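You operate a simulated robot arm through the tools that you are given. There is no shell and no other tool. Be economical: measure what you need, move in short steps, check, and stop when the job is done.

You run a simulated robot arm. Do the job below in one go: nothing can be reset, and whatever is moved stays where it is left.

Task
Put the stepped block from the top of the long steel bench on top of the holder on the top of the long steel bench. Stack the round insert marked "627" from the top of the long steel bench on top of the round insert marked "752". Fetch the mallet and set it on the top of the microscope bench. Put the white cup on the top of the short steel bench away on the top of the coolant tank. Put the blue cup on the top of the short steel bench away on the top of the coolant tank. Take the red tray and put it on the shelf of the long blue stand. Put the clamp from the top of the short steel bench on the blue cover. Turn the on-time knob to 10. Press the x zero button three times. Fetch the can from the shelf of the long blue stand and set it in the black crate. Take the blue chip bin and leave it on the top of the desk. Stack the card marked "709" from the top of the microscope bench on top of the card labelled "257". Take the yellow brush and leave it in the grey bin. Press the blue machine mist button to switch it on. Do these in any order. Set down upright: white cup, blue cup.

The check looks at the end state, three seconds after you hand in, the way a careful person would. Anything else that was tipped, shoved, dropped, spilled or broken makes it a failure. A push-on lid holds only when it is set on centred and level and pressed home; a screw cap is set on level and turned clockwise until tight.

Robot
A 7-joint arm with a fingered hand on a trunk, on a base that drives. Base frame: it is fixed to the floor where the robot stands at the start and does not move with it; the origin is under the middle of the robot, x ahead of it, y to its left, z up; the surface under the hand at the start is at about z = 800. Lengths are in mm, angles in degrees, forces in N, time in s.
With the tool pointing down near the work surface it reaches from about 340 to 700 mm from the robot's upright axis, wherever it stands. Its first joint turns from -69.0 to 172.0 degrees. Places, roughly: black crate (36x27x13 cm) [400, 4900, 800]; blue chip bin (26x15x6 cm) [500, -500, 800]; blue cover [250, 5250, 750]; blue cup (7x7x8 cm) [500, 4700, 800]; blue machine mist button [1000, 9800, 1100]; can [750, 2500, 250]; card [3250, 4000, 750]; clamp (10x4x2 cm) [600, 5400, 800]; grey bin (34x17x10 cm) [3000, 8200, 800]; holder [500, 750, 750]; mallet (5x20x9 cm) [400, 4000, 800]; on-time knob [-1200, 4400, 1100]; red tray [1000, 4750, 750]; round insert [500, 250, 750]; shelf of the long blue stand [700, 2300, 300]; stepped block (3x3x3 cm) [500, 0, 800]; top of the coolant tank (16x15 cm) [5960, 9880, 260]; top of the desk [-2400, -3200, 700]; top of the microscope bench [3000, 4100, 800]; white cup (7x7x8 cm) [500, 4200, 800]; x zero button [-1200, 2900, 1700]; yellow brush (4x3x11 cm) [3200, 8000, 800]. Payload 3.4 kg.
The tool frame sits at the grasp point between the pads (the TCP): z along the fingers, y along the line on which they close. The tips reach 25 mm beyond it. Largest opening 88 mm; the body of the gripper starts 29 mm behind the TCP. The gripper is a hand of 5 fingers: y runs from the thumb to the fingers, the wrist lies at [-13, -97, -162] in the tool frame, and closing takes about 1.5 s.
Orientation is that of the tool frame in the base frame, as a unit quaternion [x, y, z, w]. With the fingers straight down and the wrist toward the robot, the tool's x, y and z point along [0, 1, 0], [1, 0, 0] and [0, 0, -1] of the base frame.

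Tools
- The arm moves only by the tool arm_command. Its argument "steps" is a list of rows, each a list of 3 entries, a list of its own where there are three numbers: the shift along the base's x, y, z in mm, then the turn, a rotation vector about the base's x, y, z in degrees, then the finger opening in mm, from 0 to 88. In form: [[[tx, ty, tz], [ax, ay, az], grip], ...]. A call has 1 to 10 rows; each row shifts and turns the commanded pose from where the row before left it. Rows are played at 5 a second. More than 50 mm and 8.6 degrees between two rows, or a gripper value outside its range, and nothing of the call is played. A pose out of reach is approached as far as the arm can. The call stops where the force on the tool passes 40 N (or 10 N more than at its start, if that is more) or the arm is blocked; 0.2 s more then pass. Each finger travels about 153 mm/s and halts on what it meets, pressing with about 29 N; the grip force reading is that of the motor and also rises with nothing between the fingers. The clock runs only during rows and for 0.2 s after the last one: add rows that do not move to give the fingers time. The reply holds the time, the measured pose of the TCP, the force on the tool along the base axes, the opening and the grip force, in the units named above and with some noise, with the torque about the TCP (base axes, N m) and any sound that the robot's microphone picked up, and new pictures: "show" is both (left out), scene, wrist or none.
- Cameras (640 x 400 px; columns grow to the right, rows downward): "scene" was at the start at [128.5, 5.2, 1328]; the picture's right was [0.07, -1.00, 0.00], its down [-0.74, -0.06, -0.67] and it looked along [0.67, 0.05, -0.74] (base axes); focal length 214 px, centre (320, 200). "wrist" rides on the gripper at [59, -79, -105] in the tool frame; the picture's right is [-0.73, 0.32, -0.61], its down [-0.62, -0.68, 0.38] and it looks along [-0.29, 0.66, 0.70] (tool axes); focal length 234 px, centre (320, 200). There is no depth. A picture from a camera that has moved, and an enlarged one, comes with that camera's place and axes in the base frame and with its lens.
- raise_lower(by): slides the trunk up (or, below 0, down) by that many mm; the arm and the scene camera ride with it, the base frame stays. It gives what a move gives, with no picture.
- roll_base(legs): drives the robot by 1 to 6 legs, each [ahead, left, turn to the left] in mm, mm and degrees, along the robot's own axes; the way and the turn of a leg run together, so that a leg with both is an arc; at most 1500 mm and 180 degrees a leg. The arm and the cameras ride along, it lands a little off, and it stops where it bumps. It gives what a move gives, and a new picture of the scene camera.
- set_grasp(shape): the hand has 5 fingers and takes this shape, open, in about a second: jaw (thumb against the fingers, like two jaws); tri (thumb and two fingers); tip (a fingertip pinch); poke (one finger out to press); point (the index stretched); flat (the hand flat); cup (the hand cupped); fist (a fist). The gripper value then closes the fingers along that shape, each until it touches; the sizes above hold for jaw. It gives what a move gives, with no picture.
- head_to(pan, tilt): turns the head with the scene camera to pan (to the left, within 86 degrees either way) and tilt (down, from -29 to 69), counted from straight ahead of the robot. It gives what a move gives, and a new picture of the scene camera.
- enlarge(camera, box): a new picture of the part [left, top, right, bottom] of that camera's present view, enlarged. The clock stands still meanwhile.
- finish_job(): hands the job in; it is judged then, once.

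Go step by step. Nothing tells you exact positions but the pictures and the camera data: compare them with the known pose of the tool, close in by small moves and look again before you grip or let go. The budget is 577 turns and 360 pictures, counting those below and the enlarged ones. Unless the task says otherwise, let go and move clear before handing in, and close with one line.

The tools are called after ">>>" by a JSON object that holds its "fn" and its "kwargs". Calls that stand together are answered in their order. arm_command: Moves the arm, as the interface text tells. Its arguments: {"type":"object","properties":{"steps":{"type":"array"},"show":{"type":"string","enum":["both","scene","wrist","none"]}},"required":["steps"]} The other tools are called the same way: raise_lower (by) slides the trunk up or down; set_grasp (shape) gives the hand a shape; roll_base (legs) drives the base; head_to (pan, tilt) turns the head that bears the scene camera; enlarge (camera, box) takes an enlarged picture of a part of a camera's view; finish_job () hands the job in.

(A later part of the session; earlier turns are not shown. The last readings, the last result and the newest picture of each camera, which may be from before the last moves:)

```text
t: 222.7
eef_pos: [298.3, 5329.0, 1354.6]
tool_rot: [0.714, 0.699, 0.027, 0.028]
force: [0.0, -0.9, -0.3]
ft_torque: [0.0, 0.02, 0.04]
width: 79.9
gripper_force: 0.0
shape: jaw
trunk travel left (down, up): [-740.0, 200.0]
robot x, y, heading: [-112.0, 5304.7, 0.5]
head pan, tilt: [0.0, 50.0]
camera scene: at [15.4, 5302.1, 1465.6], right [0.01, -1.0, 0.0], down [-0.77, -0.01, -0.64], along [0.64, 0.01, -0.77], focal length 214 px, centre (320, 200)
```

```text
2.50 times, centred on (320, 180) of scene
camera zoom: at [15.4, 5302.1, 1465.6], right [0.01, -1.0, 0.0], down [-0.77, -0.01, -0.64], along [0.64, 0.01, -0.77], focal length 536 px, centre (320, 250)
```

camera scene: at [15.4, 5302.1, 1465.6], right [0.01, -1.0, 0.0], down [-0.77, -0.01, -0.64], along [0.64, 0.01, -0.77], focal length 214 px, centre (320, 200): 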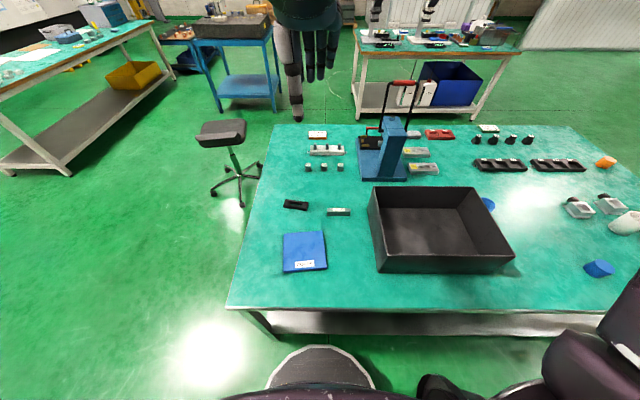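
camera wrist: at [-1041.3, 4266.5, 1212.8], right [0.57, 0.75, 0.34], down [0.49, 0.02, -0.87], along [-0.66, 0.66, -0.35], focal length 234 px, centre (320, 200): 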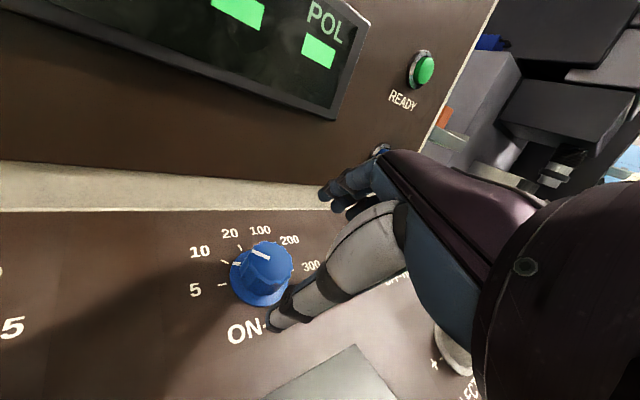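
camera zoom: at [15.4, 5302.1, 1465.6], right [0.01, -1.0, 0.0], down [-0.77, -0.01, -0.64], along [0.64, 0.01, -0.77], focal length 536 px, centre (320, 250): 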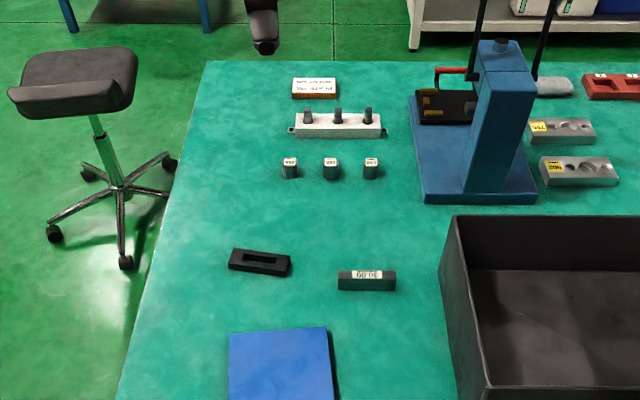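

The clamp (black, slotted) is at about [535, 5404], turned ~10°. I lower the trunk, level the tool and move above it.

>>> {"fn": "raise_lower", "kwargs": {"by": -140}}

>>> {"fn": "arm_command", "kwargs": {"steps": [[[26, 8, -30], [0, 4.4, 0], 85], [[26, 8, -30], [0, 0, -8.5], 85], [[26, 8, -30], [0, 0, 0], 85], [[26, 8, -30], [0, 0, 0], 85], [[26, 8, -30], [0, 0, 0], 85], [[26, 8, -30], [0, 0, 0], 85], [[26, 8, -30], [0, 0, 0], 85], [[26, 8, -30], [0, 0, 0], 85], [[26, 10, -30], [0, 0, 0], 85], [[0, 0, 0], [0, 0, 0], 85]], "show": "both"}}

>>> {"fn": "enlarge", "kwargs": {"camera": "wrist", "box": [160, 160, 400, 340]}}

```text
t: 224.4
eef_pos: [298.3, 5329.5, 1213.8]
tool_rot: [0.714, 0.699, 0.028, 0.028]
force: [-0.8, 1.0, -0.5]
ft_torque: [-0.01, 0.0, 0.01]
width: 80.0
gripper_force: 0.0
shape: jaw
trunk travel left (down, up): [-600.0, 340.0]
robot x, y, heading: [-111.6, 5298.7, 0.5]
head pan, tilt: [0.0, 50.0]
```

```text
t: 226.6
eef_pos: [534.0, 5401.7, 945.5]
tool_rot: [0.764, 0.645, -0.001, 0.001]
force: [0.0, 0.3, -1.0]
ft_torque: [-0.01, -0.03, 0.01]
width: 84.8
gripper_force: 0.0
shape: jaw
trunk travel left (down, up): [-600.0, 340.0]
robot x, y, heading: [-113.8, 5302.2, 0.3]
head pan, tilt: [0.0, 50.0]
camera scene: at [14.9, 5301.3, 1325.6], right [0.01, -1.0, 0.0], down [-0.77, -0.01, -0.64], along [0.64, 0.01, -0.77], focal length 214 px, centre (320, 200)
camera wrist: at [464.8, 5474.4, 1049.9], right [0.2, -0.77, 0.61], down [-0.78, -0.5, -0.38], along [0.6, -0.4, -0.69], focal length 234 px, centre (320, 200)
```

scene: 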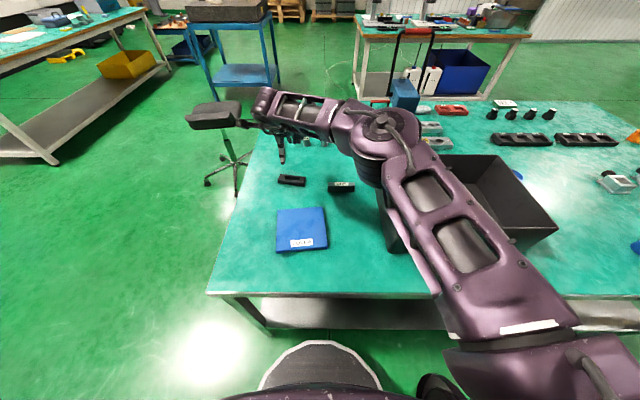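
wrist: 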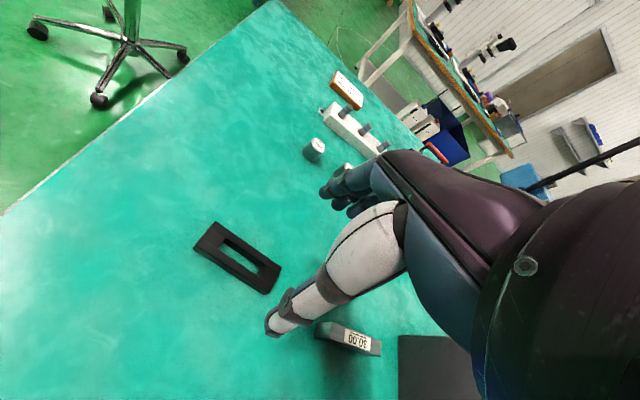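

```text
2.22 times, centred on (280, 250) of wrist
camera zoom: at [464.8, 5474.4, 1049.9], right [0.2, -0.77, 0.61], down [-0.78, -0.5, -0.38], along [0.6, -0.4, -0.69], focal length 520 px, centre (409, 89)
```

zoom: 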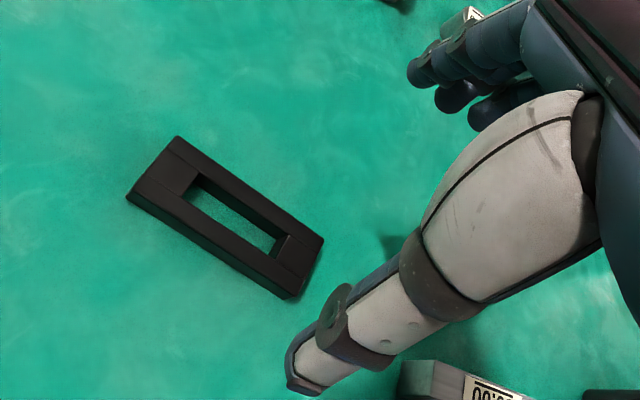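

The clamp centre is at about [545, 5412]. I descend and grip across its width.

>>> {"fn": "arm_command", "kwargs": {"steps": [[[11, 10, -30], [0, 0, 0], 85], [[0, 0, -40], [0, 0, 0], 85], [[0, 0, -30], [0, 0, 0], 85], [[0, 0, -12], [0, 0, 0], 85], [[0, 0, 0], [0, 0, 0], 85]], "show": "wrist"}}

>>> {"fn": "enlarge", "kwargs": {"camera": "wrist", "box": [200, 160, 400, 310]}}

```text
t: 227.8
eef_pos: [544.1, 5412.9, 832.2]
tool_rot: [0.765, 0.645, 0.0, 0.0]
force: [0.1, 0.1, -0.7]
ft_torque: [0.0, -0.03, -0.01]
width: 84.9
gripper_force: 0.1
shape: jaw
trunk travel left (down, up): [-600.0, 340.0]
robot x, y, heading: [-112.1, 5307.3, 0.2]
head pan, tilt: [0.0, 50.0]
camera wrist: at [475.7, 5485.7, 936.9], right [0.2, -0.77, 0.61], down [-0.78, -0.5, -0.38], along [0.6, -0.4, -0.7], focal length 234 px, centre (320, 200)
```

wrist: 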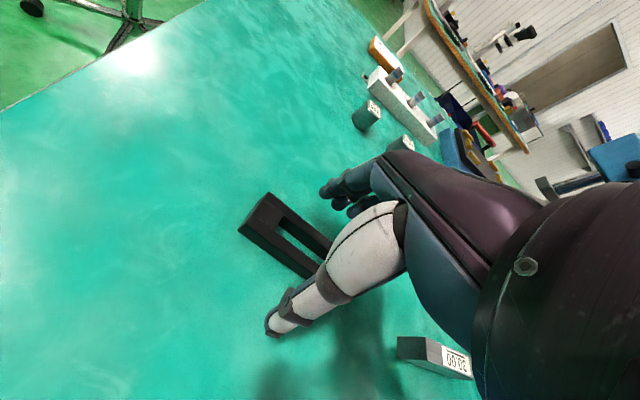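

```text
2.67 times, centred on (300, 235) of wrist
camera zoom: at [475.7, 5485.7, 936.9], right [0.2, -0.77, 0.61], down [-0.78, -0.5, -0.38], along [0.6, -0.4, -0.7], focal length 624 px, centre (373, 107)
```

zoom: 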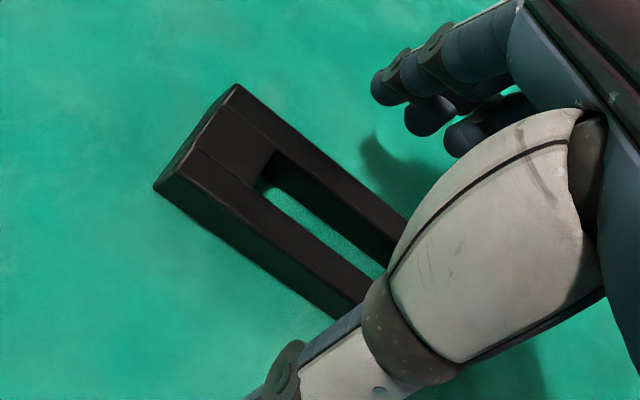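

>>> {"fn": "arm_command", "kwargs": {"steps": [[[-6, 0, 0], [0, 0, 0], 70], [[0, 0, 0], [0, 0, 0], 50], [[0, 0, 0], [0, 0, 0], 30], [[0, 0, 0], [0, 0, 0], 20], [[0, 0, 0], [0, 0, 0], 20], [[0, 0, 0], [0, 0, 0], 20], [[0, 0, 0], [0, 0, 0], 20]], "show": "none"}}

>>> {"fn": "arm_command", "kwargs": {"steps": [[[0, 0, 20], [0, 0, 0], 20], [[0, 0, 40], [0, 0, 0], 20], [[0, 0, 40], [0, 0, 0], 20], [[0, 0, 0], [0, 0, 0], 20]], "show": "wrist"}}

>>> {"fn": "enlarge", "kwargs": {"camera": "wrist", "box": [200, 160, 400, 310]}}

```text
t: 229.4
eef_pos: [538.7, 5413.8, 832.3]
tool_rot: [0.765, 0.645, -0.001, 0.001]
force: [1.1, -0.3, 0.0]
ft_torque: [0.0, 0.02, 0.0]
width: 20.2
gripper_force: 0.2
shape: jaw
trunk travel left (down, up): [-600.0, 340.0]
robot x, y, heading: [-112.9, 5300.7, 0.4]
head pan, tilt: [0.0, 50.0]
```

```text
t: 230.4
eef_pos: [536.8, 5413.6, 932.2]
tool_rot: [0.764, 0.645, 0.0, 0.0]
force: [0.3, -0.7, -0.3]
ft_torque: [0.02, -0.01, 0.0]
width: 20.2
gripper_force: 0.0
shape: jaw
trunk travel left (down, up): [-600.0, 340.0]
robot x, y, heading: [-115.8, 5301.9, 0.2]
head pan, tilt: [0.0, 50.0]
camera wrist: at [468.0, 5485.2, 1037.0], right [0.2, -0.77, 0.61], down [-0.78, -0.5, -0.38], along [0.6, -0.4, -0.7], focal length 234 px, centre (320, 200)
```

wrist: 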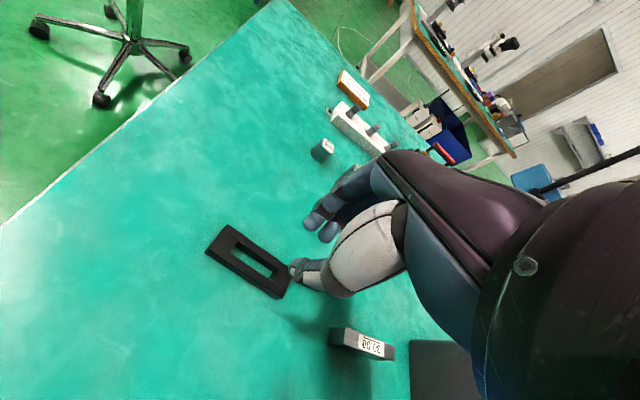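

```text
2.67 times, centred on (300, 235) of wrist
camera zoom: at [468.0, 5485.2, 1037.0], right [0.2, -0.77, 0.61], down [-0.78, -0.5, -0.38], along [0.6, -0.4, -0.7], focal length 624 px, centre (373, 107)
```

zoom: 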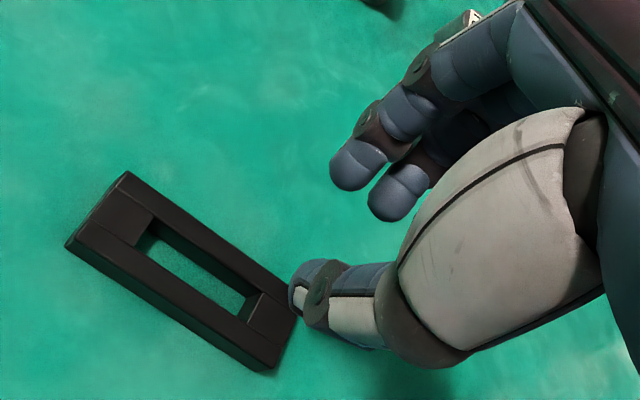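

The fingers closed above the clamp without catching it. I reopen, re-centre and go 8 mm lower.

>>> {"fn": "arm_command", "kwargs": {"steps": [[[3, 2, 0], [0, 0, 0], 60], [[2, 0, 0], [0, 0, 0], 85], [[0, 0, 0], [0, 0, 0], 85], [[0, 0, -45], [0, 0, 0], 75], [[0, 0, -45], [0, 0, 0], 75], [[0, 0, -17], [0, 0, 0], 75], [[0, 0, 0], [0, 0, 0], 60], [[0, 0, 0], [0, 0, 0], 45], [[0, 0, 0], [0, 0, 0], 30], [[0, 0, 0], [0, 0, 0], 25]], "show": "none"}}

>>> {"fn": "arm_command", "kwargs": {"steps": [[[0, 0, 0], [0, 0, 0], 20], [[0, 0, 0], [0, 0, 0], 20], [[0, 0, 0], [0, 0, 0], 20]], "show": "wrist"}}

```text
t: 232.6
eef_pos: [541.1, 5414.9, 824.4]
tool_rot: [0.765, 0.645, -0.001, 0.001]
force: [0.5, 0.4, 0.8]
ft_torque: [0.02, 0.0, -0.02]
width: 25.5
gripper_force: 0.1
shape: jaw
trunk travel left (down, up): [-600.0, 340.0]
robot x, y, heading: [-111.1, 5303.8, 0.6]
head pan, tilt: [0.0, 50.0]
```

```text
t: 233.4
eef_pos: [540.7, 5416.9, 825.1]
tool_rot: [0.764, 0.645, -0.001, 0.001]
force: [0.6, 0.1, 0.1]
ft_torque: [-0.01, -0.01, -0.04]
width: 20.3
gripper_force: 0.1
shape: jaw
trunk travel left (down, up): [-600.0, 340.0]
robot x, y, heading: [-110.4, 5298.9, 0.6]
head pan, tilt: [0.0, 50.0]
camera wrist: at [472.2, 5488.2, 928.8], right [0.2, -0.77, 0.61], down [-0.78, -0.5, -0.38], along [0.6, -0.4, -0.69], focal length 234 px, centre (320, 200)
```

wrist: 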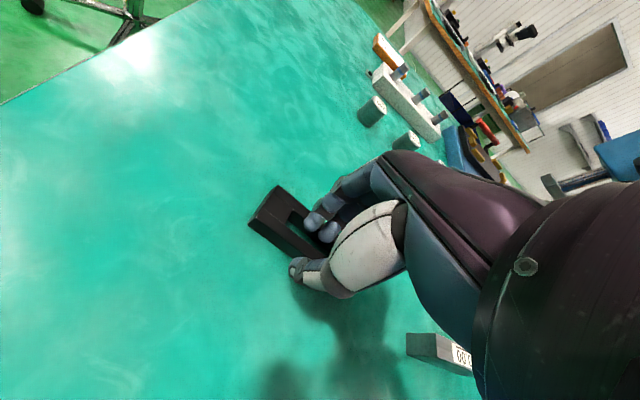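

>>> {"fn": "enlarge", "kwargs": {"camera": "wrist", "box": [220, 160, 400, 310]}}

```text
2.67 times, centred on (310, 235) of wrist
camera zoom: at [472.2, 5488.2, 928.8], right [0.2, -0.77, 0.61], down [-0.78, -0.5, -0.38], along [0.6, -0.4, -0.69], focal length 624 px, centre (347, 107)
```

zoom: 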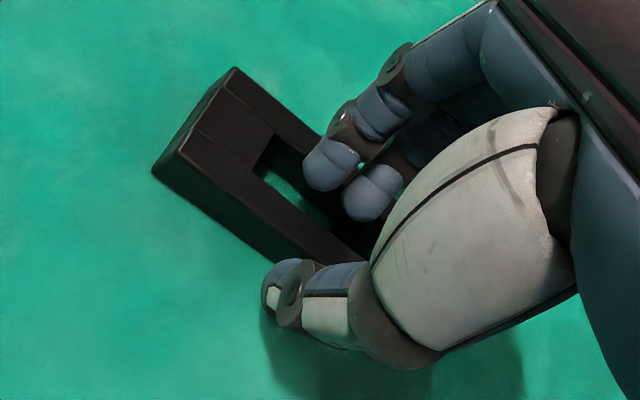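

The fingertips ride higher than the thumb at this opening and pass over the clamp. I lift, tilt the hand 12° so the fingers come lower, and try again.

>>> {"fn": "arm_command", "kwargs": {"steps": [[[0, 0, 25], [0, 0, 0], 20], [[0, 0, 30], [0, 0, 0], 50], [[3, 0, 0], [0, 6, 0], 80], [[3, 0, 0], [0, 6, 0], 80], [[0, 0, 0], [0, 0, 0], 80], [[0, 0, -30], [0, 0, 0], 80], [[0, 0, -20], [0, 0, 0], 75], [[0, 0, 0], [0, 0, 0], 75]], "show": "wrist"}}

>>> {"fn": "enlarge", "kwargs": {"camera": "wrist", "box": [220, 160, 400, 310]}}

```text
t: 235.2
eef_pos: [540.3, 5411.9, 848.0]
tool_rot: [0.764, 0.645, -0.02, -0.016]
force: [0.7, 0.3, -0.8]
ft_torque: [0.0, -0.03, 0.0]
width: 75.2
gripper_force: 0.0
shape: jaw
out of reach, approached as far as the arm can: row 3, 4, 6, 7
trunk travel left (down, up): [-600.0, 340.0]
robot x, y, heading: [-110.0, 5301.2, 0.3]
head pan, tilt: [0.0, 50.0]
camera wrist: at [477.3, 5484.4, 956.5], right [0.23, -0.77, 0.6], down [-0.8, -0.5, -0.34], along [0.56, -0.4, -0.73], focal length 234 px, centre (320, 200)
```

wrist: 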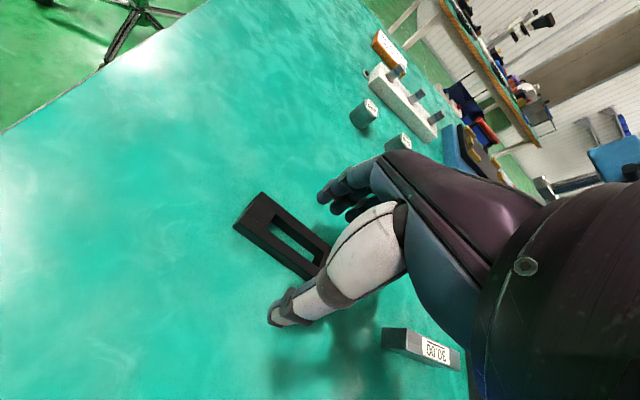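

```text
2.67 times, centred on (310, 235) of wrist
camera zoom: at [477.3, 5484.4, 956.5], right [0.23, -0.77, 0.6], down [-0.8, -0.5, -0.34], along [0.56, -0.4, -0.73], focal length 624 px, centre (347, 107)
```

zoom: 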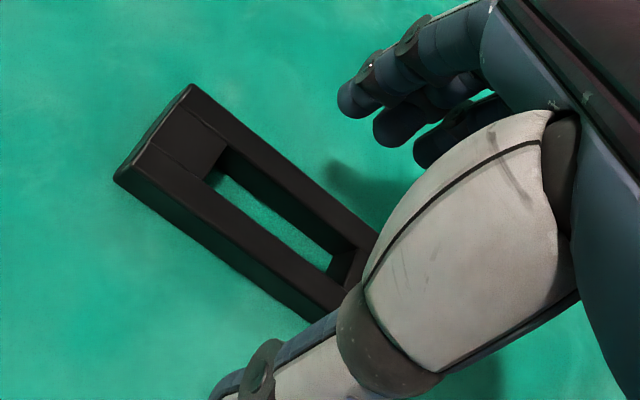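

Tilting is out of reach here. I lift and try the fingertip-pinch shape.

>>> {"fn": "arm_command", "kwargs": {"steps": [[[0, 0, 40], [0, 0, 0], 75], [[0, 0, 20], [0, 0, 0], 75], [[0, 0, 0], [0, 0, 0], 75]], "show": "none"}}

>>> {"fn": "set_grasp", "kwargs": {"shape": "tip"}}

>>> {"fn": "enlarge", "kwargs": {"camera": "wrist", "box": [160, 120, 440, 320]}}

```text
t: 236.0
eef_pos: [539.7, 5410.8, 909.9]
tool_rot: [0.764, 0.645, -0.02, -0.016]
force: [0.6, -0.1, 1.1]
ft_torque: [0.0, 0.0, 0.04]
width: 75.2
gripper_force: 0.0
shape: jaw
trunk travel left (down, up): [-600.0, 340.0]
robot x, y, heading: [-114.7, 5303.9, 0.4]
head pan, tilt: [0.0, 50.0]
```

```text
t: 236.9
eef_pos: [539.3, 5410.8, 910.0]
tool_rot: [0.764, 0.645, -0.02, -0.016]
force: [-0.3, -0.1, 0.0]
ft_torque: [0.01, 0.04, 0.0]
width: 88.0
gripper_force: 0.1
shape: tip
trunk travel left (down, up): [-600.0, 340.0]
robot x, y, heading: [-112.4, 5302.3, 0.5]
head pan, tilt: [0.0, 50.0]
```

```text
2.00 times, centred on (300, 220) of wrist
camera zoom: at [476.8, 5483.7, 1017.9], right [0.23, -0.77, 0.6], down [-0.8, -0.5, -0.34], along [0.56, -0.4, -0.73], focal length 468 px, centre (360, 160)
```

zoom: 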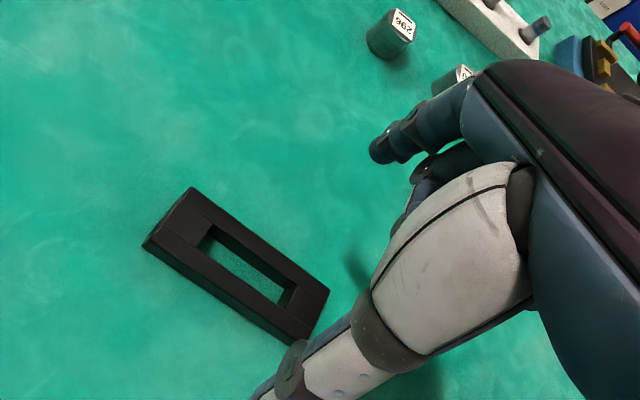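

>>> {"fn": "arm_command", "kwargs": {"steps": [[[0, 0, 0], [0, 0, 0], 60], [[0, 0, 0], [0, 0, 0], 40], [[0, 0, 0], [0, 0, 0], 40]], "show": "none"}}

>>> {"fn": "enlarge", "kwargs": {"camera": "wrist", "box": [220, 160, 400, 310]}}

>>> {"fn": "arm_command", "kwargs": {"steps": [[[0, 0, 0], [0, 0, 0], 20], [[0, 0, 0], [0, 0, 0], 5], [[0, 0, 0], [0, 0, 0], 5]], "show": "none"}}

>>> {"fn": "enlarge", "kwargs": {"camera": "wrist", "box": [220, 160, 400, 310]}}

```text
t: 237.7
eef_pos: [539.4, 5410.8, 909.7]
tool_rot: [0.764, 0.645, -0.02, -0.016]
force: [-0.3, -0.1, -0.3]
ft_torque: [0.0, 0.0, 0.01]
width: 40.6
gripper_force: 0.0
shape: tip
trunk travel left (down, up): [-600.0, 340.0]
robot x, y, heading: [-113.5, 5301.0, 0.7]
head pan, tilt: [0.0, 50.0]
```

```text
2.67 times, centred on (310, 235) of wrist
camera zoom: at [476.8, 5483.7, 1018.0], right [0.23, -0.77, 0.6], down [-0.8, -0.5, -0.34], along [0.56, -0.4, -0.73], focal length 624 px, centre (347, 107)
```

zoom: 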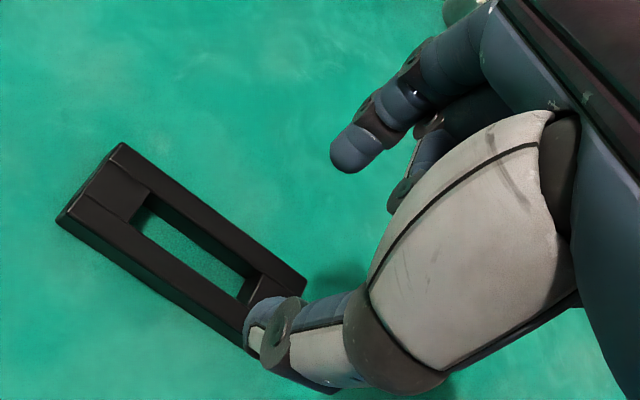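

```text
t: 238.5
eef_pos: [539.8, 5411.6, 910.1]
tool_rot: [0.764, 0.645, -0.021, -0.016]
force: [-0.3, 0.5, 0.3]
ft_torque: [-0.01, 0.04, 0.01]
width: 5.0
gripper_force: 0.1
shape: tip
trunk travel left (down, up): [-600.0, 340.0]
robot x, y, heading: [-113.3, 5299.3, 0.5]
head pan, tilt: [0.0, 50.0]
```

```text
2.67 times, centred on (310, 235) of wrist
camera zoom: at [476.8, 5483.6, 1018.0], right [0.23, -0.77, 0.6], down [-0.8, -0.5, -0.34], along [0.56, -0.4, -0.73], focal length 624 px, centre (347, 107)
```

zoom: 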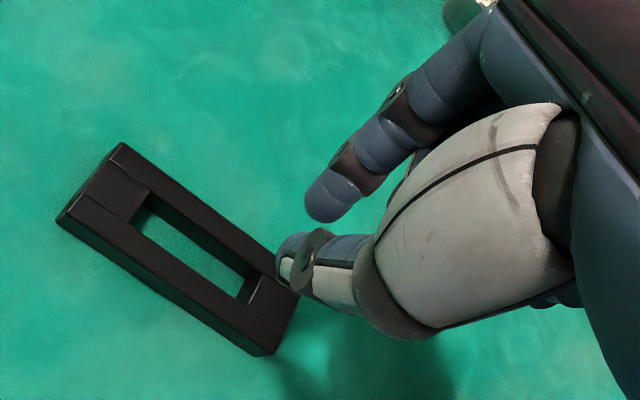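

The thumb tip reaches ~10 mm farther than the fingers, so I need the tilt. I lower the trunk so the shoulder is level with the wrist (more reach), return to jaw and tilt again.

>>> {"fn": "set_grasp", "kwargs": {"shape": "jaw"}}

>>> {"fn": "arm_command", "kwargs": {"steps": [[[0, 0, 40], [0, 0, 0], 80], [[0, 0, 40], [0, 0, 0], 80], [[0, 0, 40], [0, 0, 0], 80]], "show": "none"}}

>>> {"fn": "raise_lower", "kwargs": {"by": -130}}

>>> {"fn": "arm_command", "kwargs": {"steps": [[[0, 0, 0], [0, 5, 0], 80], [[0, 0, 0], [0, 5, 0], 80], [[0, 0, 0], [0, 0, 0], 80]], "show": "both"}}

```text
t: 239.4
eef_pos: [540.5, 5410.9, 910.5]
tool_rot: [0.764, 0.644, -0.021, -0.016]
force: [0.0, -1.3, 0.7]
ft_torque: [-0.01, -0.01, -0.02]
width: 87.7
gripper_force: 0.0
shape: jaw
trunk travel left (down, up): [-600.0, 340.0]
robot x, y, heading: [-110.7, 5303.3, 0.4]
head pan, tilt: [0.0, 50.0]
```

```text
t: 240.2
eef_pos: [538.7, 5411.1, 1030.9]
tool_rot: [0.764, 0.645, -0.02, -0.016]
force: [-0.1, -0.5, 0.2]
ft_torque: [0.01, -0.01, 0.0]
width: 80.6
gripper_force: 0.0
shape: jaw
trunk travel left (down, up): [-600.0, 340.0]
robot x, y, heading: [-112.7, 5303.1, 0.2]
head pan, tilt: [0.0, 50.0]
```

```text
t: 241.7
eef_pos: [539.1, 5411.8, 900.2]
tool_rot: [0.764, 0.645, -0.02, -0.017]
force: [0.3, -1.1, -0.5]
ft_torque: [0.02, 0.01, -0.05]
width: 80.4
gripper_force: 0.0
shape: jaw
trunk travel left (down, up): [-470.0, 470.0]
robot x, y, heading: [-109.4, 5299.6, 0.3]
head pan, tilt: [0.0, 50.0]
```

```text
t: 242.5
eef_pos: [530.3, 5373.8, 898.1]
tool_rot: [0.759, 0.641, -0.089, -0.073]
force: [0.4, 0.9, -0.2]
ft_torque: [0.01, -0.02, -0.01]
width: 80.4
gripper_force: 0.0
shape: jaw
out of reach, approached as far as the arm can: row 1, 2
trunk travel left (down, up): [-470.0, 470.0]
robot x, y, heading: [-110.9, 5304.3, 0.5]
head pan, tilt: [0.0, 50.0]
camera scene: at [14.8, 5303.8, 1195.6], right [0.01, -1.0, 0.0], down [-0.77, -0.01, -0.64], along [0.64, 0.0, -0.77], focal length 214 px, centre (320, 200)
camera wrist: at [487.2, 5446.3, 1014.5], right [0.33, -0.77, 0.55], down [-0.84, -0.5, -0.2], along [0.43, -0.4, -0.81], focal length 234 px, centre (320, 200)
```

scene: 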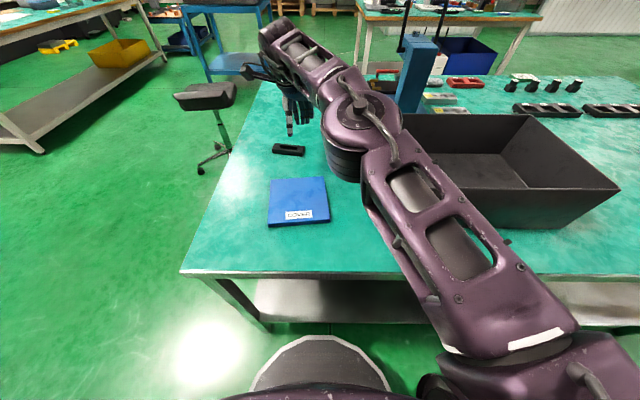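
wrist: 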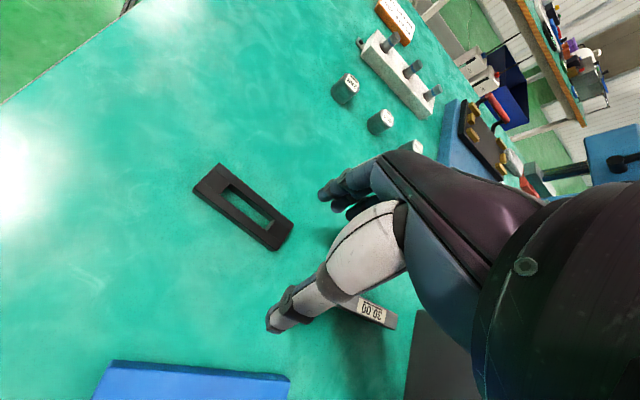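

The tilt is reached but the TCP slid back; I make up for it with the base: 12 mm ahead and 39 mm left.

>>> {"fn": "roll_base", "kwargs": {"legs": [[11, 39, 0]]}}

>>> {"fn": "arm_command", "kwargs": {"steps": [[[0, 0, -25], [0, 0, 0], 80], [[0, 0, -25], [0, 0, 0], 80], [[0, 0, 0], [0, 0, 0], 80]], "show": "wrist"}}

>>> {"fn": "enlarge", "kwargs": {"camera": "wrist", "box": [200, 150, 400, 310]}}

```text
t: 243.4
eef_pos: [541.0, 5411.7, 896.4]
tool_rot: [0.76, 0.64, -0.087, -0.072]
force: [-0.2, 0.0, -0.3]
ft_torque: [0.01, -0.03, 0.0]
width: 80.3
gripper_force: 0.0
shape: jaw
trunk travel left (down, up): [-470.0, 470.0]
robot x, y, heading: [-98.5, 5344.6, 0.5]
head pan, tilt: [0.0, 50.0]
camera scene: at [26.6, 5342.8, 1195.5], right [0.01, -1.0, 0.0], down [-0.77, -0.01, -0.64], along [0.64, 0.0, -0.77], focal length 214 px, centre (320, 200)
```

scene: 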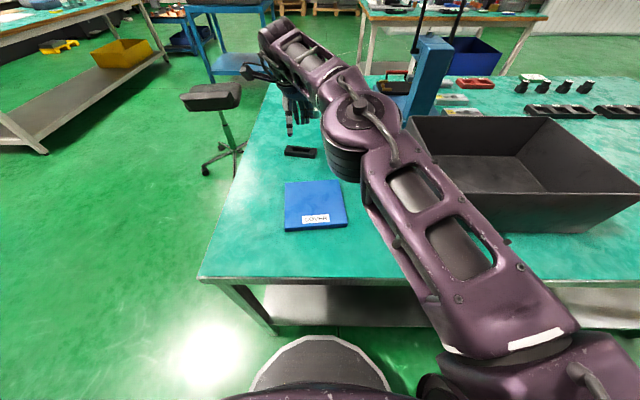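

```text
t: 244.2
eef_pos: [539.5, 5411.3, 847.2]
tool_rot: [0.759, 0.641, -0.087, -0.073]
force: [-0.8, 0.2, 0.0]
ft_torque: [0.01, -0.02, 0.02]
width: 80.5
gripper_force: 0.0
shape: jaw
trunk travel left (down, up): [-470.0, 470.0]
robot x, y, heading: [-102.8, 5339.2, 0.6]
head pan, tilt: [0.0, 50.0]
camera wrist: at [497.0, 5484.1, 964.3], right [0.33, -0.77, 0.55], down [-0.84, -0.5, -0.2], along [0.43, -0.4, -0.81], focal length 234 px, centre (320, 200)
```

wrist: 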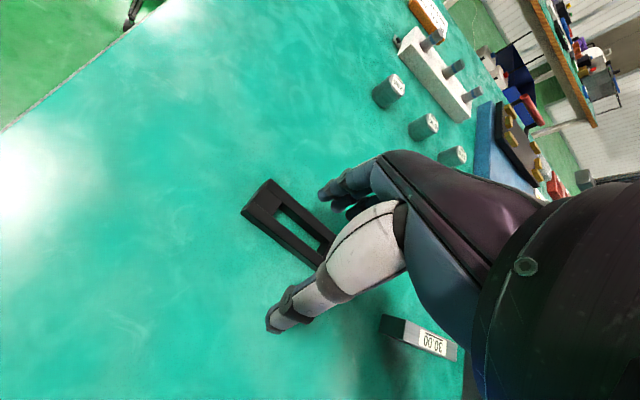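

```text
2.50 times, centred on (300, 230) of wrist
camera zoom: at [497.0, 5484.1, 964.3], right [0.33, -0.77, 0.55], down [-0.84, -0.5, -0.2], along [0.43, -0.4, -0.81], focal length 585 px, centre (370, 125)
```

zoom: 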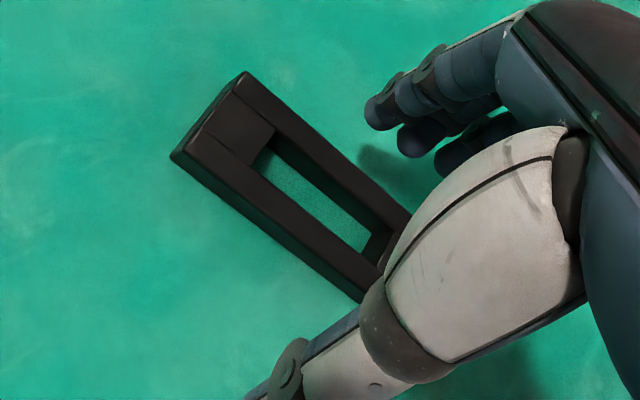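

>>> {"fn": "arm_command", "kwargs": {"steps": [[[2, 2, -14], [0, 0, 0], 75], [[0, 0, -9], [0, 0, 0], 70], [[0, 0, 0], [0, 0, 0], 50], [[0, 0, 0], [0, 0, 0], 35], [[0, 0, 0], [0, 0, 0], 20], [[0, 0, 0], [0, 0, 0], 10], [[0, 0, 0], [0, 0, 0], 10], [[0, 0, 0], [0, 0, 0], 10]], "show": "wrist"}}

>>> {"fn": "enlarge", "kwargs": {"camera": "wrist", "box": [200, 150, 400, 310]}}

```text
t: 246.0
eef_pos: [543.2, 5415.1, 824.9]
tool_rot: [0.759, 0.641, -0.086, -0.073]
force: [-0.4, 0.0, 0.7]
ft_torque: [0.0, -0.01, 0.0]
width: 10.4
gripper_force: 0.0
shape: jaw
trunk travel left (down, up): [-470.0, 470.0]
robot x, y, heading: [-101.1, 5340.2, 0.4]
head pan, tilt: [0.0, 50.0]
camera wrist: at [499.5, 5486.5, 941.4], right [0.33, -0.77, 0.55], down [-0.84, -0.5, -0.2], along [0.43, -0.4, -0.81], focal length 234 px, centre (320, 200)
```

wrist: 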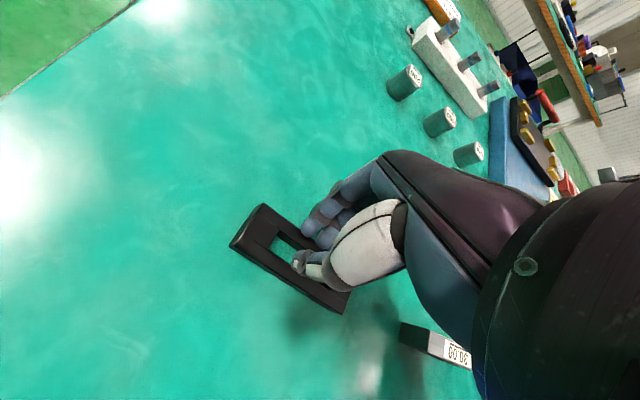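

```text
2.50 times, centred on (300, 230) of wrist
camera zoom: at [499.5, 5486.5, 941.4], right [0.33, -0.77, 0.55], down [-0.84, -0.5, -0.2], along [0.43, -0.4, -0.81], focal length 585 px, centre (370, 125)
```

zoom: 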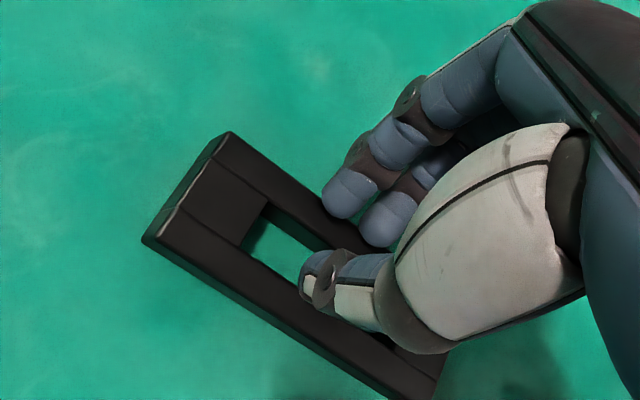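

The thumb passed over this time. I reopen and lower until the fingertips just touch the bench.

>>> {"fn": "arm_command", "kwargs": {"steps": [[[0, 0, 0], [0, 0, 0], 40], [[0, 0, 0], [0, 0, 0], 70], [[0, 0, 0], [0, 0, 0], 70], [[0, 0, -4], [0, 0, 0], 70], [[0, 0, -4], [0, 0, 0], 70], [[0, 0, 0], [0, 0, 0], 70]], "show": "wrist"}}

>>> {"fn": "enlarge", "kwargs": {"camera": "wrist", "box": [200, 150, 400, 310]}}

```text
t: 247.4
eef_pos: [545.3, 5414.6, 817.3]
tool_rot: [0.76, 0.64, -0.086, -0.073]
force: [0.3, 0.4, 0.4]
ft_torque: [0.03, 0.0, -0.01]
width: 69.7
gripper_force: 0.0
shape: jaw
trunk travel left (down, up): [-470.0, 470.0]
robot x, y, heading: [-102.8, 5339.3, 0.5]
head pan, tilt: [0.0, 50.0]
camera wrist: at [500.7, 5486.0, 933.7], right [0.33, -0.77, 0.55], down [-0.84, -0.5, -0.2], along [0.43, -0.4, -0.81], focal length 234 px, centre (320, 200)
```

wrist: 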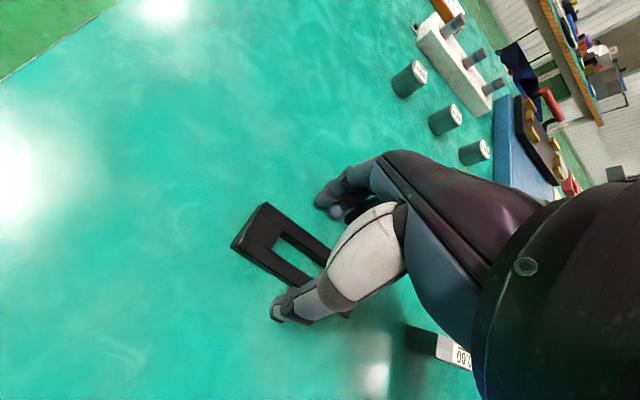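

```text
2.50 times, centred on (300, 230) of wrist
camera zoom: at [500.7, 5486.0, 933.7], right [0.33, -0.77, 0.55], down [-0.84, -0.5, -0.2], along [0.43, -0.4, -0.81], focal length 585 px, centre (370, 125)
```

zoom: 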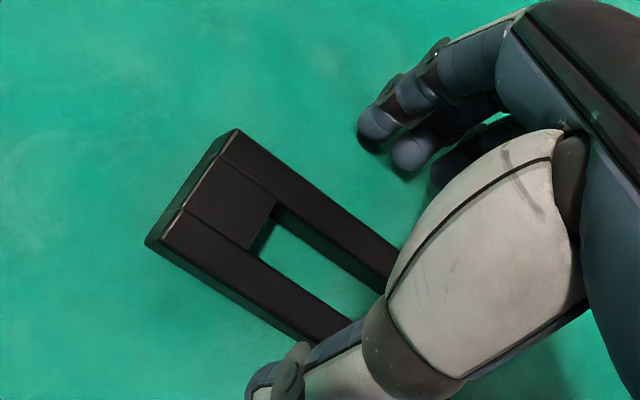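

>>> {"fn": "arm_command", "kwargs": {"steps": [[[-6, 1, -3], [0, 0, 0], 70], [[0, 0, 0], [0, 0, 0], 55], [[0, 0, 0], [0, 0, 0], 45], [[0, 0, 0], [0, 0, 0], 35], [[0, 0, 0], [0, 0, 0], 25], [[0, 0, 0], [0, 0, 0], 15], [[0, 0, 0], [0, 0, 0], 15]], "show": "wrist"}}

>>> {"fn": "enlarge", "kwargs": {"camera": "wrist", "box": [200, 150, 400, 310]}}

```text
t: 249.0
eef_pos: [538.6, 5414.7, 816.3]
tool_rot: [0.76, 0.64, -0.086, -0.072]
force: [2.5, 0.7, 5.4]
ft_torque: [0.05, 0.1, -0.04]
width: 23.0
gripper_force: 29.2
shape: jaw
trunk travel left (down, up): [-470.0, 470.0]
robot x, y, heading: [-99.6, 5342.9, 0.3]
head pan, tilt: [0.0, 50.0]
camera wrist: at [495.2, 5487.9, 931.6], right [0.33, -0.77, 0.55], down [-0.84, -0.5, -0.2], along [0.43, -0.4, -0.81], focal length 234 px, centre (320, 200)
```

wrist: 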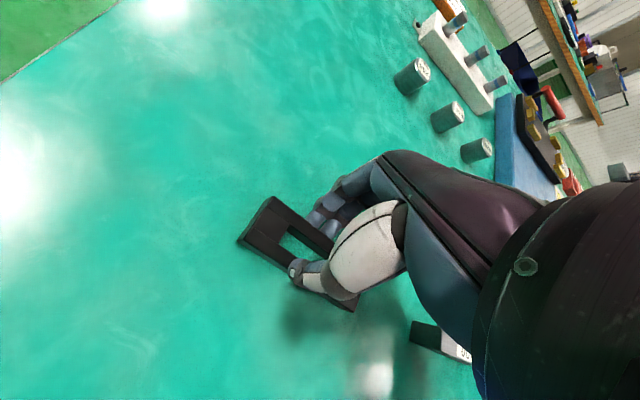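

```text
2.50 times, centred on (300, 230) of wrist
camera zoom: at [495.2, 5487.9, 931.6], right [0.33, -0.77, 0.55], down [-0.84, -0.5, -0.2], along [0.43, -0.4, -0.81], focal length 585 px, centre (370, 125)
```

zoom: 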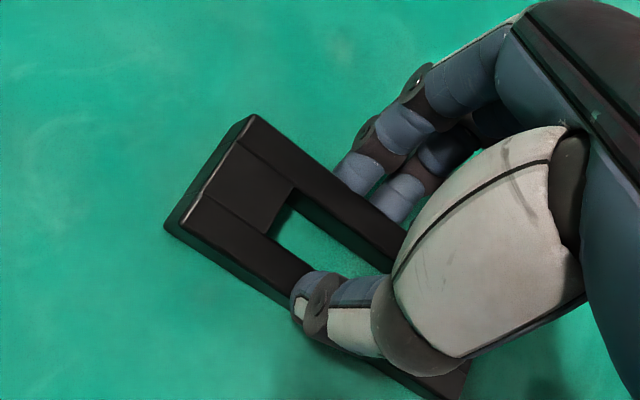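

Now it is gripped across its width. I lift it and move above the blue cover at about [337, 5357].

>>> {"fn": "arm_command", "kwargs": {"steps": [[[0, 0, 30], [0, 0, 0], 15], [[0, 0, 40], [0, 0, 0], 15], [[-33, -10, 5], [0, 0, 0], 15], [[-33, -10, 0], [0, 0, 0], 15], [[-33, -10, 0], [0, 0, 0], 15], [[-33, -10, 0], [0, 0, 0], 15], [[-33, -10, 0], [0, 0, 0], 15], [[-33, -7, 0], [0, 0, 0], 15], [[0, 0, 0], [0, 0, 0], 15]], "show": "both"}}

```text
t: 251.0
eef_pos: [342.3, 5357.4, 889.9]
tool_rot: [0.759, 0.64, -0.088, -0.073]
force: [1.0, -0.1, -3.2]
ft_torque: [0.06, 0.02, 0.0]
width: 22.2
gripper_force: 29.3
shape: jaw
trunk travel left (down, up): [-470.0, 470.0]
robot x, y, heading: [-101.0, 5339.6, 0.3]
head pan, tilt: [0.0, 50.0]
camera scene: at [27.0, 5341.4, 1195.4], right [0.01, -1.0, 0.0], down [-0.77, -0.01, -0.64], along [0.64, 0.0, -0.77], focal length 214 px, centre (320, 200)
camera wrist: at [298.2, 5430.2, 1006.4], right [0.33, -0.77, 0.55], down [-0.84, -0.5, -0.2], along [0.43, -0.4, -0.81], focal length 234 px, centre (320, 200)
```

scene: 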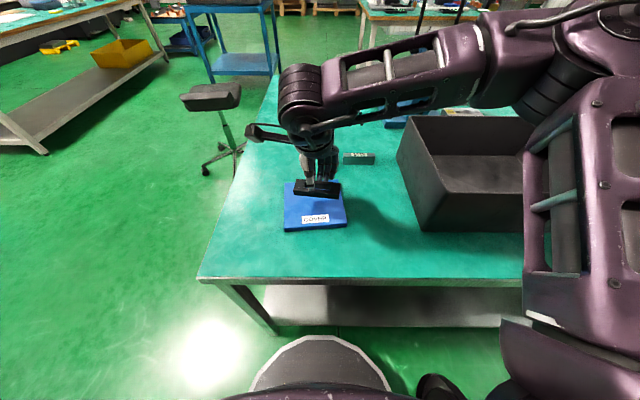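
wrist: 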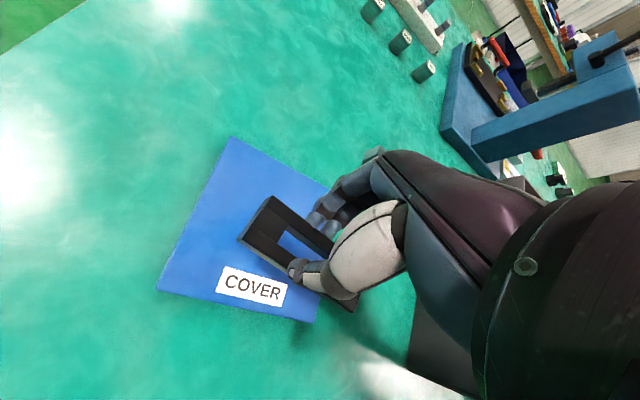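

Cover spans x 280–405, y 5300–5436. I centre and lower to contact.

>>> {"fn": "arm_command", "kwargs": {"steps": [[[3, 8, -20], [0, 0, 0], 15], [[0, 0, -20], [0, 0, 0], 15], [[0, 0, -8], [0, 0, 0], 15], [[0, 0, -4], [0, 0, 0], 15], [[0, 0, -2], [0, 0, 0], 15], [[0, 0, 0], [0, 0, 0], 15]], "show": "wrist"}}

```text
t: 252.4
eef_pos: [342.7, 5365.7, 833.6]
tool_rot: [0.76, 0.64, -0.087, -0.073]
force: [0.4, 0.0, -2.9]
ft_torque: [0.03, -0.03, -0.01]
width: 22.0
gripper_force: 28.7
shape: jaw
trunk travel left (down, up): [-470.0, 470.0]
robot x, y, heading: [-100.2, 5338.0, 0.8]
head pan, tilt: [0.0, 50.0]
camera wrist: at [299.7, 5437.9, 950.7], right [0.33, -0.77, 0.55], down [-0.84, -0.5, -0.2], along [0.43, -0.4, -0.81], focal length 234 px, centre (320, 200)
```

wrist: 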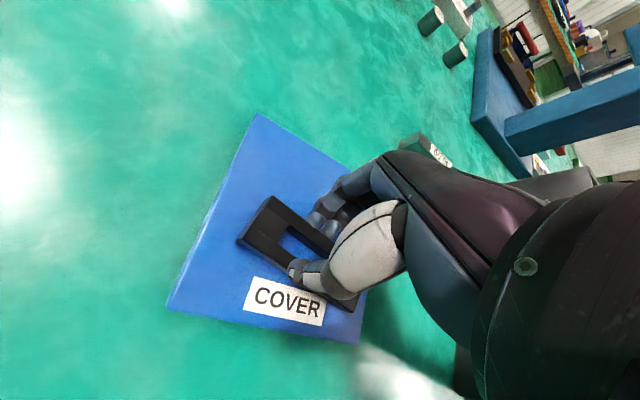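

>>> {"fn": "arm_command", "kwargs": {"steps": [[[0, 0, -2], [0, 0, 0], 15], [[0, 0, -2], [0, 0, 0], 15], [[0, 0, -2], [0, 0, 0], 15], [[0, 0, 0], [0, 0, 0], 15]], "show": "none"}}

```text
t: 253.4
eef_pos: [342.7, 5366.2, 830.9]
tool_rot: [0.759, 0.642, -0.085, -0.072]
force: [4.1, 0.4, 16.3]
ft_torque: [0.02, 0.29, 0.01]
width: 22.1
gripper_force: 28.7
shape: jaw
trunk travel left (down, up): [-470.0, 470.0]
robot x, y, heading: [-101.5, 5339.4, 0.3]
head pan, tilt: [0.0, 50.0]
```

Contact (16 N). I open and lift off.

>>> {"fn": "arm_command", "kwargs": {"steps": [[[0, 0, 1], [0, 0, 0], 15], [[0, 0, 0], [0, 0, 0], 35], [[0, 0, 0], [0, 0, 0], 60], [[0, 0, 0], [0, 0, 0], 80], [[0, 0, 0], [0, 0, 0], 80], [[0, 0, 30], [0, 0, 0], 80], [[0, 0, 40], [0, 0, 0], 80], [[0, 0, 40], [0, -5, 0], 80], [[0, 0, 40], [0, -5, 0], 80], [[0, 0, 0], [0, -3, 0], 80]], "show": "wrist"}}

```text
t: 255.6
eef_pos: [340.3, 5363.5, 979.5]
tool_rot: [0.765, 0.644, -0.001, 0.001]
force: [0.2, 0.4, -0.1]
ft_torque: [0.01, 0.01, 0.01]
width: 80.0
gripper_force: 0.1
shape: jaw
trunk travel left (down, up): [-470.0, 470.0]
robot x, y, heading: [-101.9, 5343.9, 0.1]
head pan, tilt: [0.0, 50.0]
camera wrist: at [272.9, 5436.1, 1083.9], right [0.2, -0.77, 0.61], down [-0.78, -0.5, -0.38], along [0.6, -0.4, -0.7], focal length 234 px, centre (320, 200)
```

wrist: 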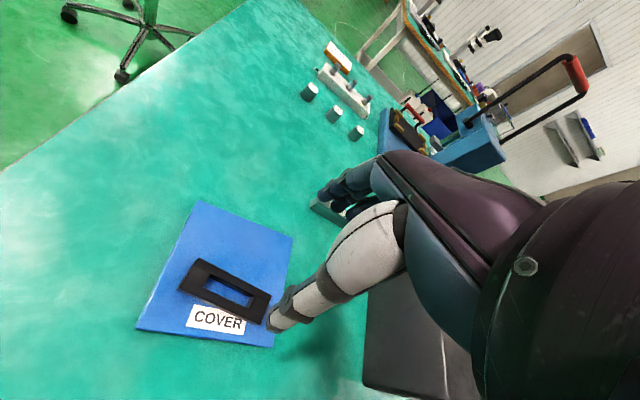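

The clamp lies on the cover. Next the mallet: I raise the trunk and slide right to y≈4050.

>>> {"fn": "raise_lower", "kwargs": {"by": 150}}

>>> {"fn": "roll_base", "kwargs": {"legs": [[-40, -1300, 0]]}}

>>> {"fn": "head_to", "kwargs": {"pan": 0, "tilt": 55}}

>>> {"fn": "enlarge", "kwargs": {"camera": "scene", "box": [200, 120, 460, 300]}}

```text
t: 257.4
eef_pos: [341.2, 5363.6, 1130.4]
tool_rot: [0.764, 0.645, 0.0, 0.0]
force: [-0.7, -0.6, -0.2]
ft_torque: [-0.02, 0.02, 0.01]
width: 79.8
gripper_force: 0.1
shape: jaw
trunk travel left (down, up): [-620.0, 320.0]
robot x, y, heading: [-102.5, 5341.9, 0.2]
head pan, tilt: [0.0, 50.0]
```

```text
t: 263.9
eef_pos: [313.7, 4057.5, 1129.5]
tool_rot: [0.762, 0.648, -0.001, 0.0]
force: [0.2, 0.8, -0.2]
ft_torque: [0.02, 0.03, -0.01]
width: 80.0
gripper_force: 0.0
shape: jaw
trunk travel left (down, up): [-620.0, 320.0]
robot x, y, heading: [-127.1, 4029.9, 0.8]
head pan, tilt: [0.0, 50.0]
camera scene: at [-0.4, 4032.5, 1345.5], right [0.01, -1.0, 0.0], down [-0.77, -0.01, -0.64], along [0.64, 0.01, -0.77], focal length 214 px, centre (320, 200)
```

scene: 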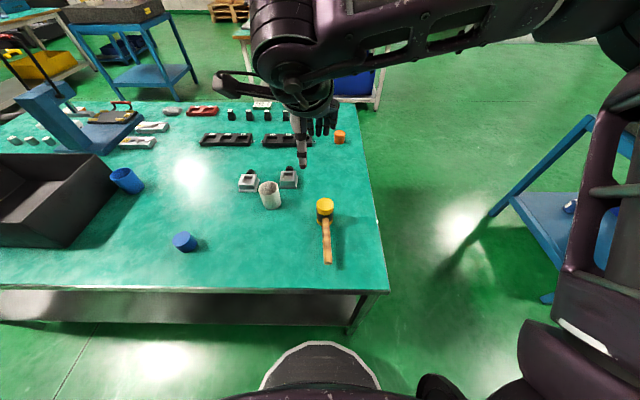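

```text
t: 264.6
eef_pos: [314.0, 4056.0, 1128.8]
tool_rot: [0.762, 0.647, 0.0, 0.0]
force: [0.1, 0.2, 0.5]
ft_torque: [0.03, 0.0, -0.01]
width: 79.8
gripper_force: 0.1
shape: jaw
trunk travel left (down, up): [-620.0, 320.0]
robot x, y, heading: [-127.3, 4027.7, 0.7]
head pan, tilt: [0.0, 55.0]
camera scene: at [-5.2, 4032.6, 1339.0], right [0.01, -1.0, 0.0], down [-0.82, -0.01, -0.57], along [0.57, 0.01, -0.82], focal length 214 px, centre (320, 200)
```

scene: 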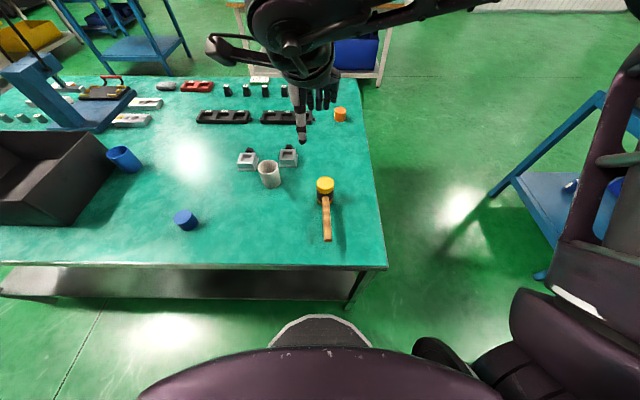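

```text
2.22 times, centred on (330, 210) of scene
camera zoom: at [-5.2, 4032.6, 1339.0], right [0.01, -1.0, 0.0], down [-0.82, -0.01, -0.57], along [0.57, 0.01, -0.82], focal length 477 px, centre (298, 178)
```

zoom: 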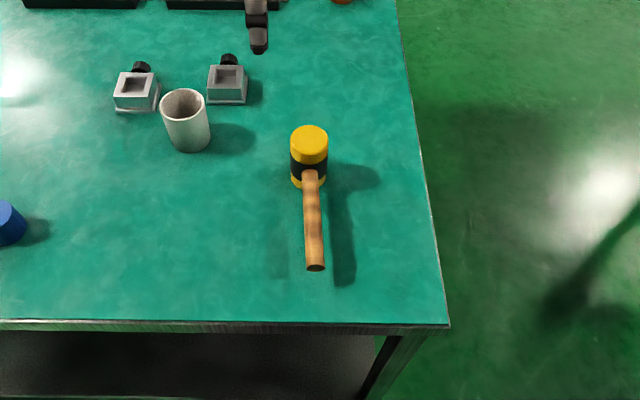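

The mallet stands on its head at about [371, 4026], handle toward me. I yaw the hand to -90° and move over the head.

>>> {"fn": "arm_command", "kwargs": {"steps": [[[5, -3, 0], [0, 0, -8], 85], [[5, -3, 0], [0, 0, -8], 85], [[5, -3, 0], [0, 0, -8], 85], [[5, -3, 0], [0, 0, -8], 85], [[5, -3, -10], [0, 0, -8], 85], [[6, -3, -15], [0, 0, -8], 85], [[6, -3, -20], [0, 0, -8], 85], [[6, -3, -20], [0, 0, -8], 85], [[6, -3, -30], [0, 0, -8], 85], [[6, -3, -30], [0, 0, -8], 85]], "show": "none"}}

>>> {"fn": "arm_command", "kwargs": {"steps": [[[2, 0, -20], [0, 0, 0], 85], [[0, 0, 0], [0, 0, 0], 85]], "show": "both"}}

```text
t: 266.8
eef_pos: [362.1, 4020.8, 999.5]
tool_rot: [1.0, 0.006, 0.001, -0.003]
force: [0.7, 0.7, 0.5]
ft_torque: [0.0, 0.02, -0.01]
width: 84.7
gripper_force: 0.1
shape: jaw
out of reach, approached as far as the arm can: row 10
trunk travel left (down, up): [-620.0, 320.0]
robot x, y, heading: [-128.4, 4032.1, 0.8]
head pan, tilt: [0.0, 55.0]
```

```text
t: 267.4
eef_pos: [362.0, 4023.3, 980.1]
tool_rot: [1.0, 0.006, 0.0, 0.0]
force: [-1.2, -0.3, 0.7]
ft_torque: [-0.04, 0.02, -0.02]
width: 84.5
gripper_force: 0.1
shape: jaw
trunk travel left (down, up): [-620.0, 320.0]
robot x, y, heading: [-128.5, 4031.6, 1.0]
head pan, tilt: [0.0, 55.0]
camera scene: at [-6.1, 4032.7, 1339.1], right [0.01, -1.0, 0.0], down [-0.82, -0.01, -0.57], along [0.57, 0.01, -0.82], focal length 214 px, centre (320, 200)
camera wrist: at [419.0, 4103.7, 1084.6], right [-0.72, -0.33, 0.61], down [-0.63, 0.67, -0.38], along [-0.28, -0.66, -0.7], focal length 234 px, centre (320, 200)
```

scene: 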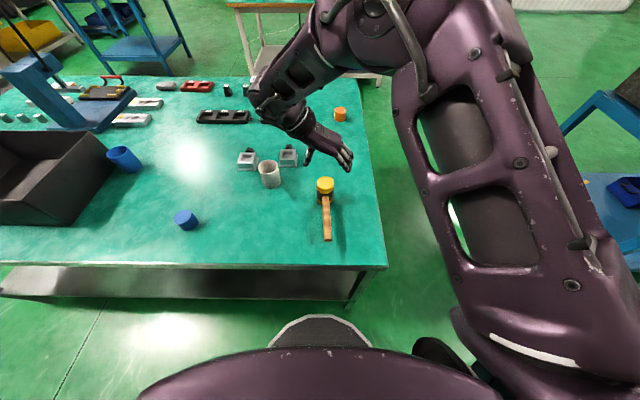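
wrist: 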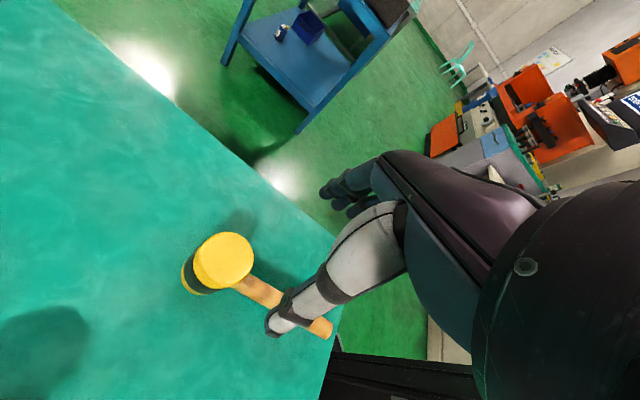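

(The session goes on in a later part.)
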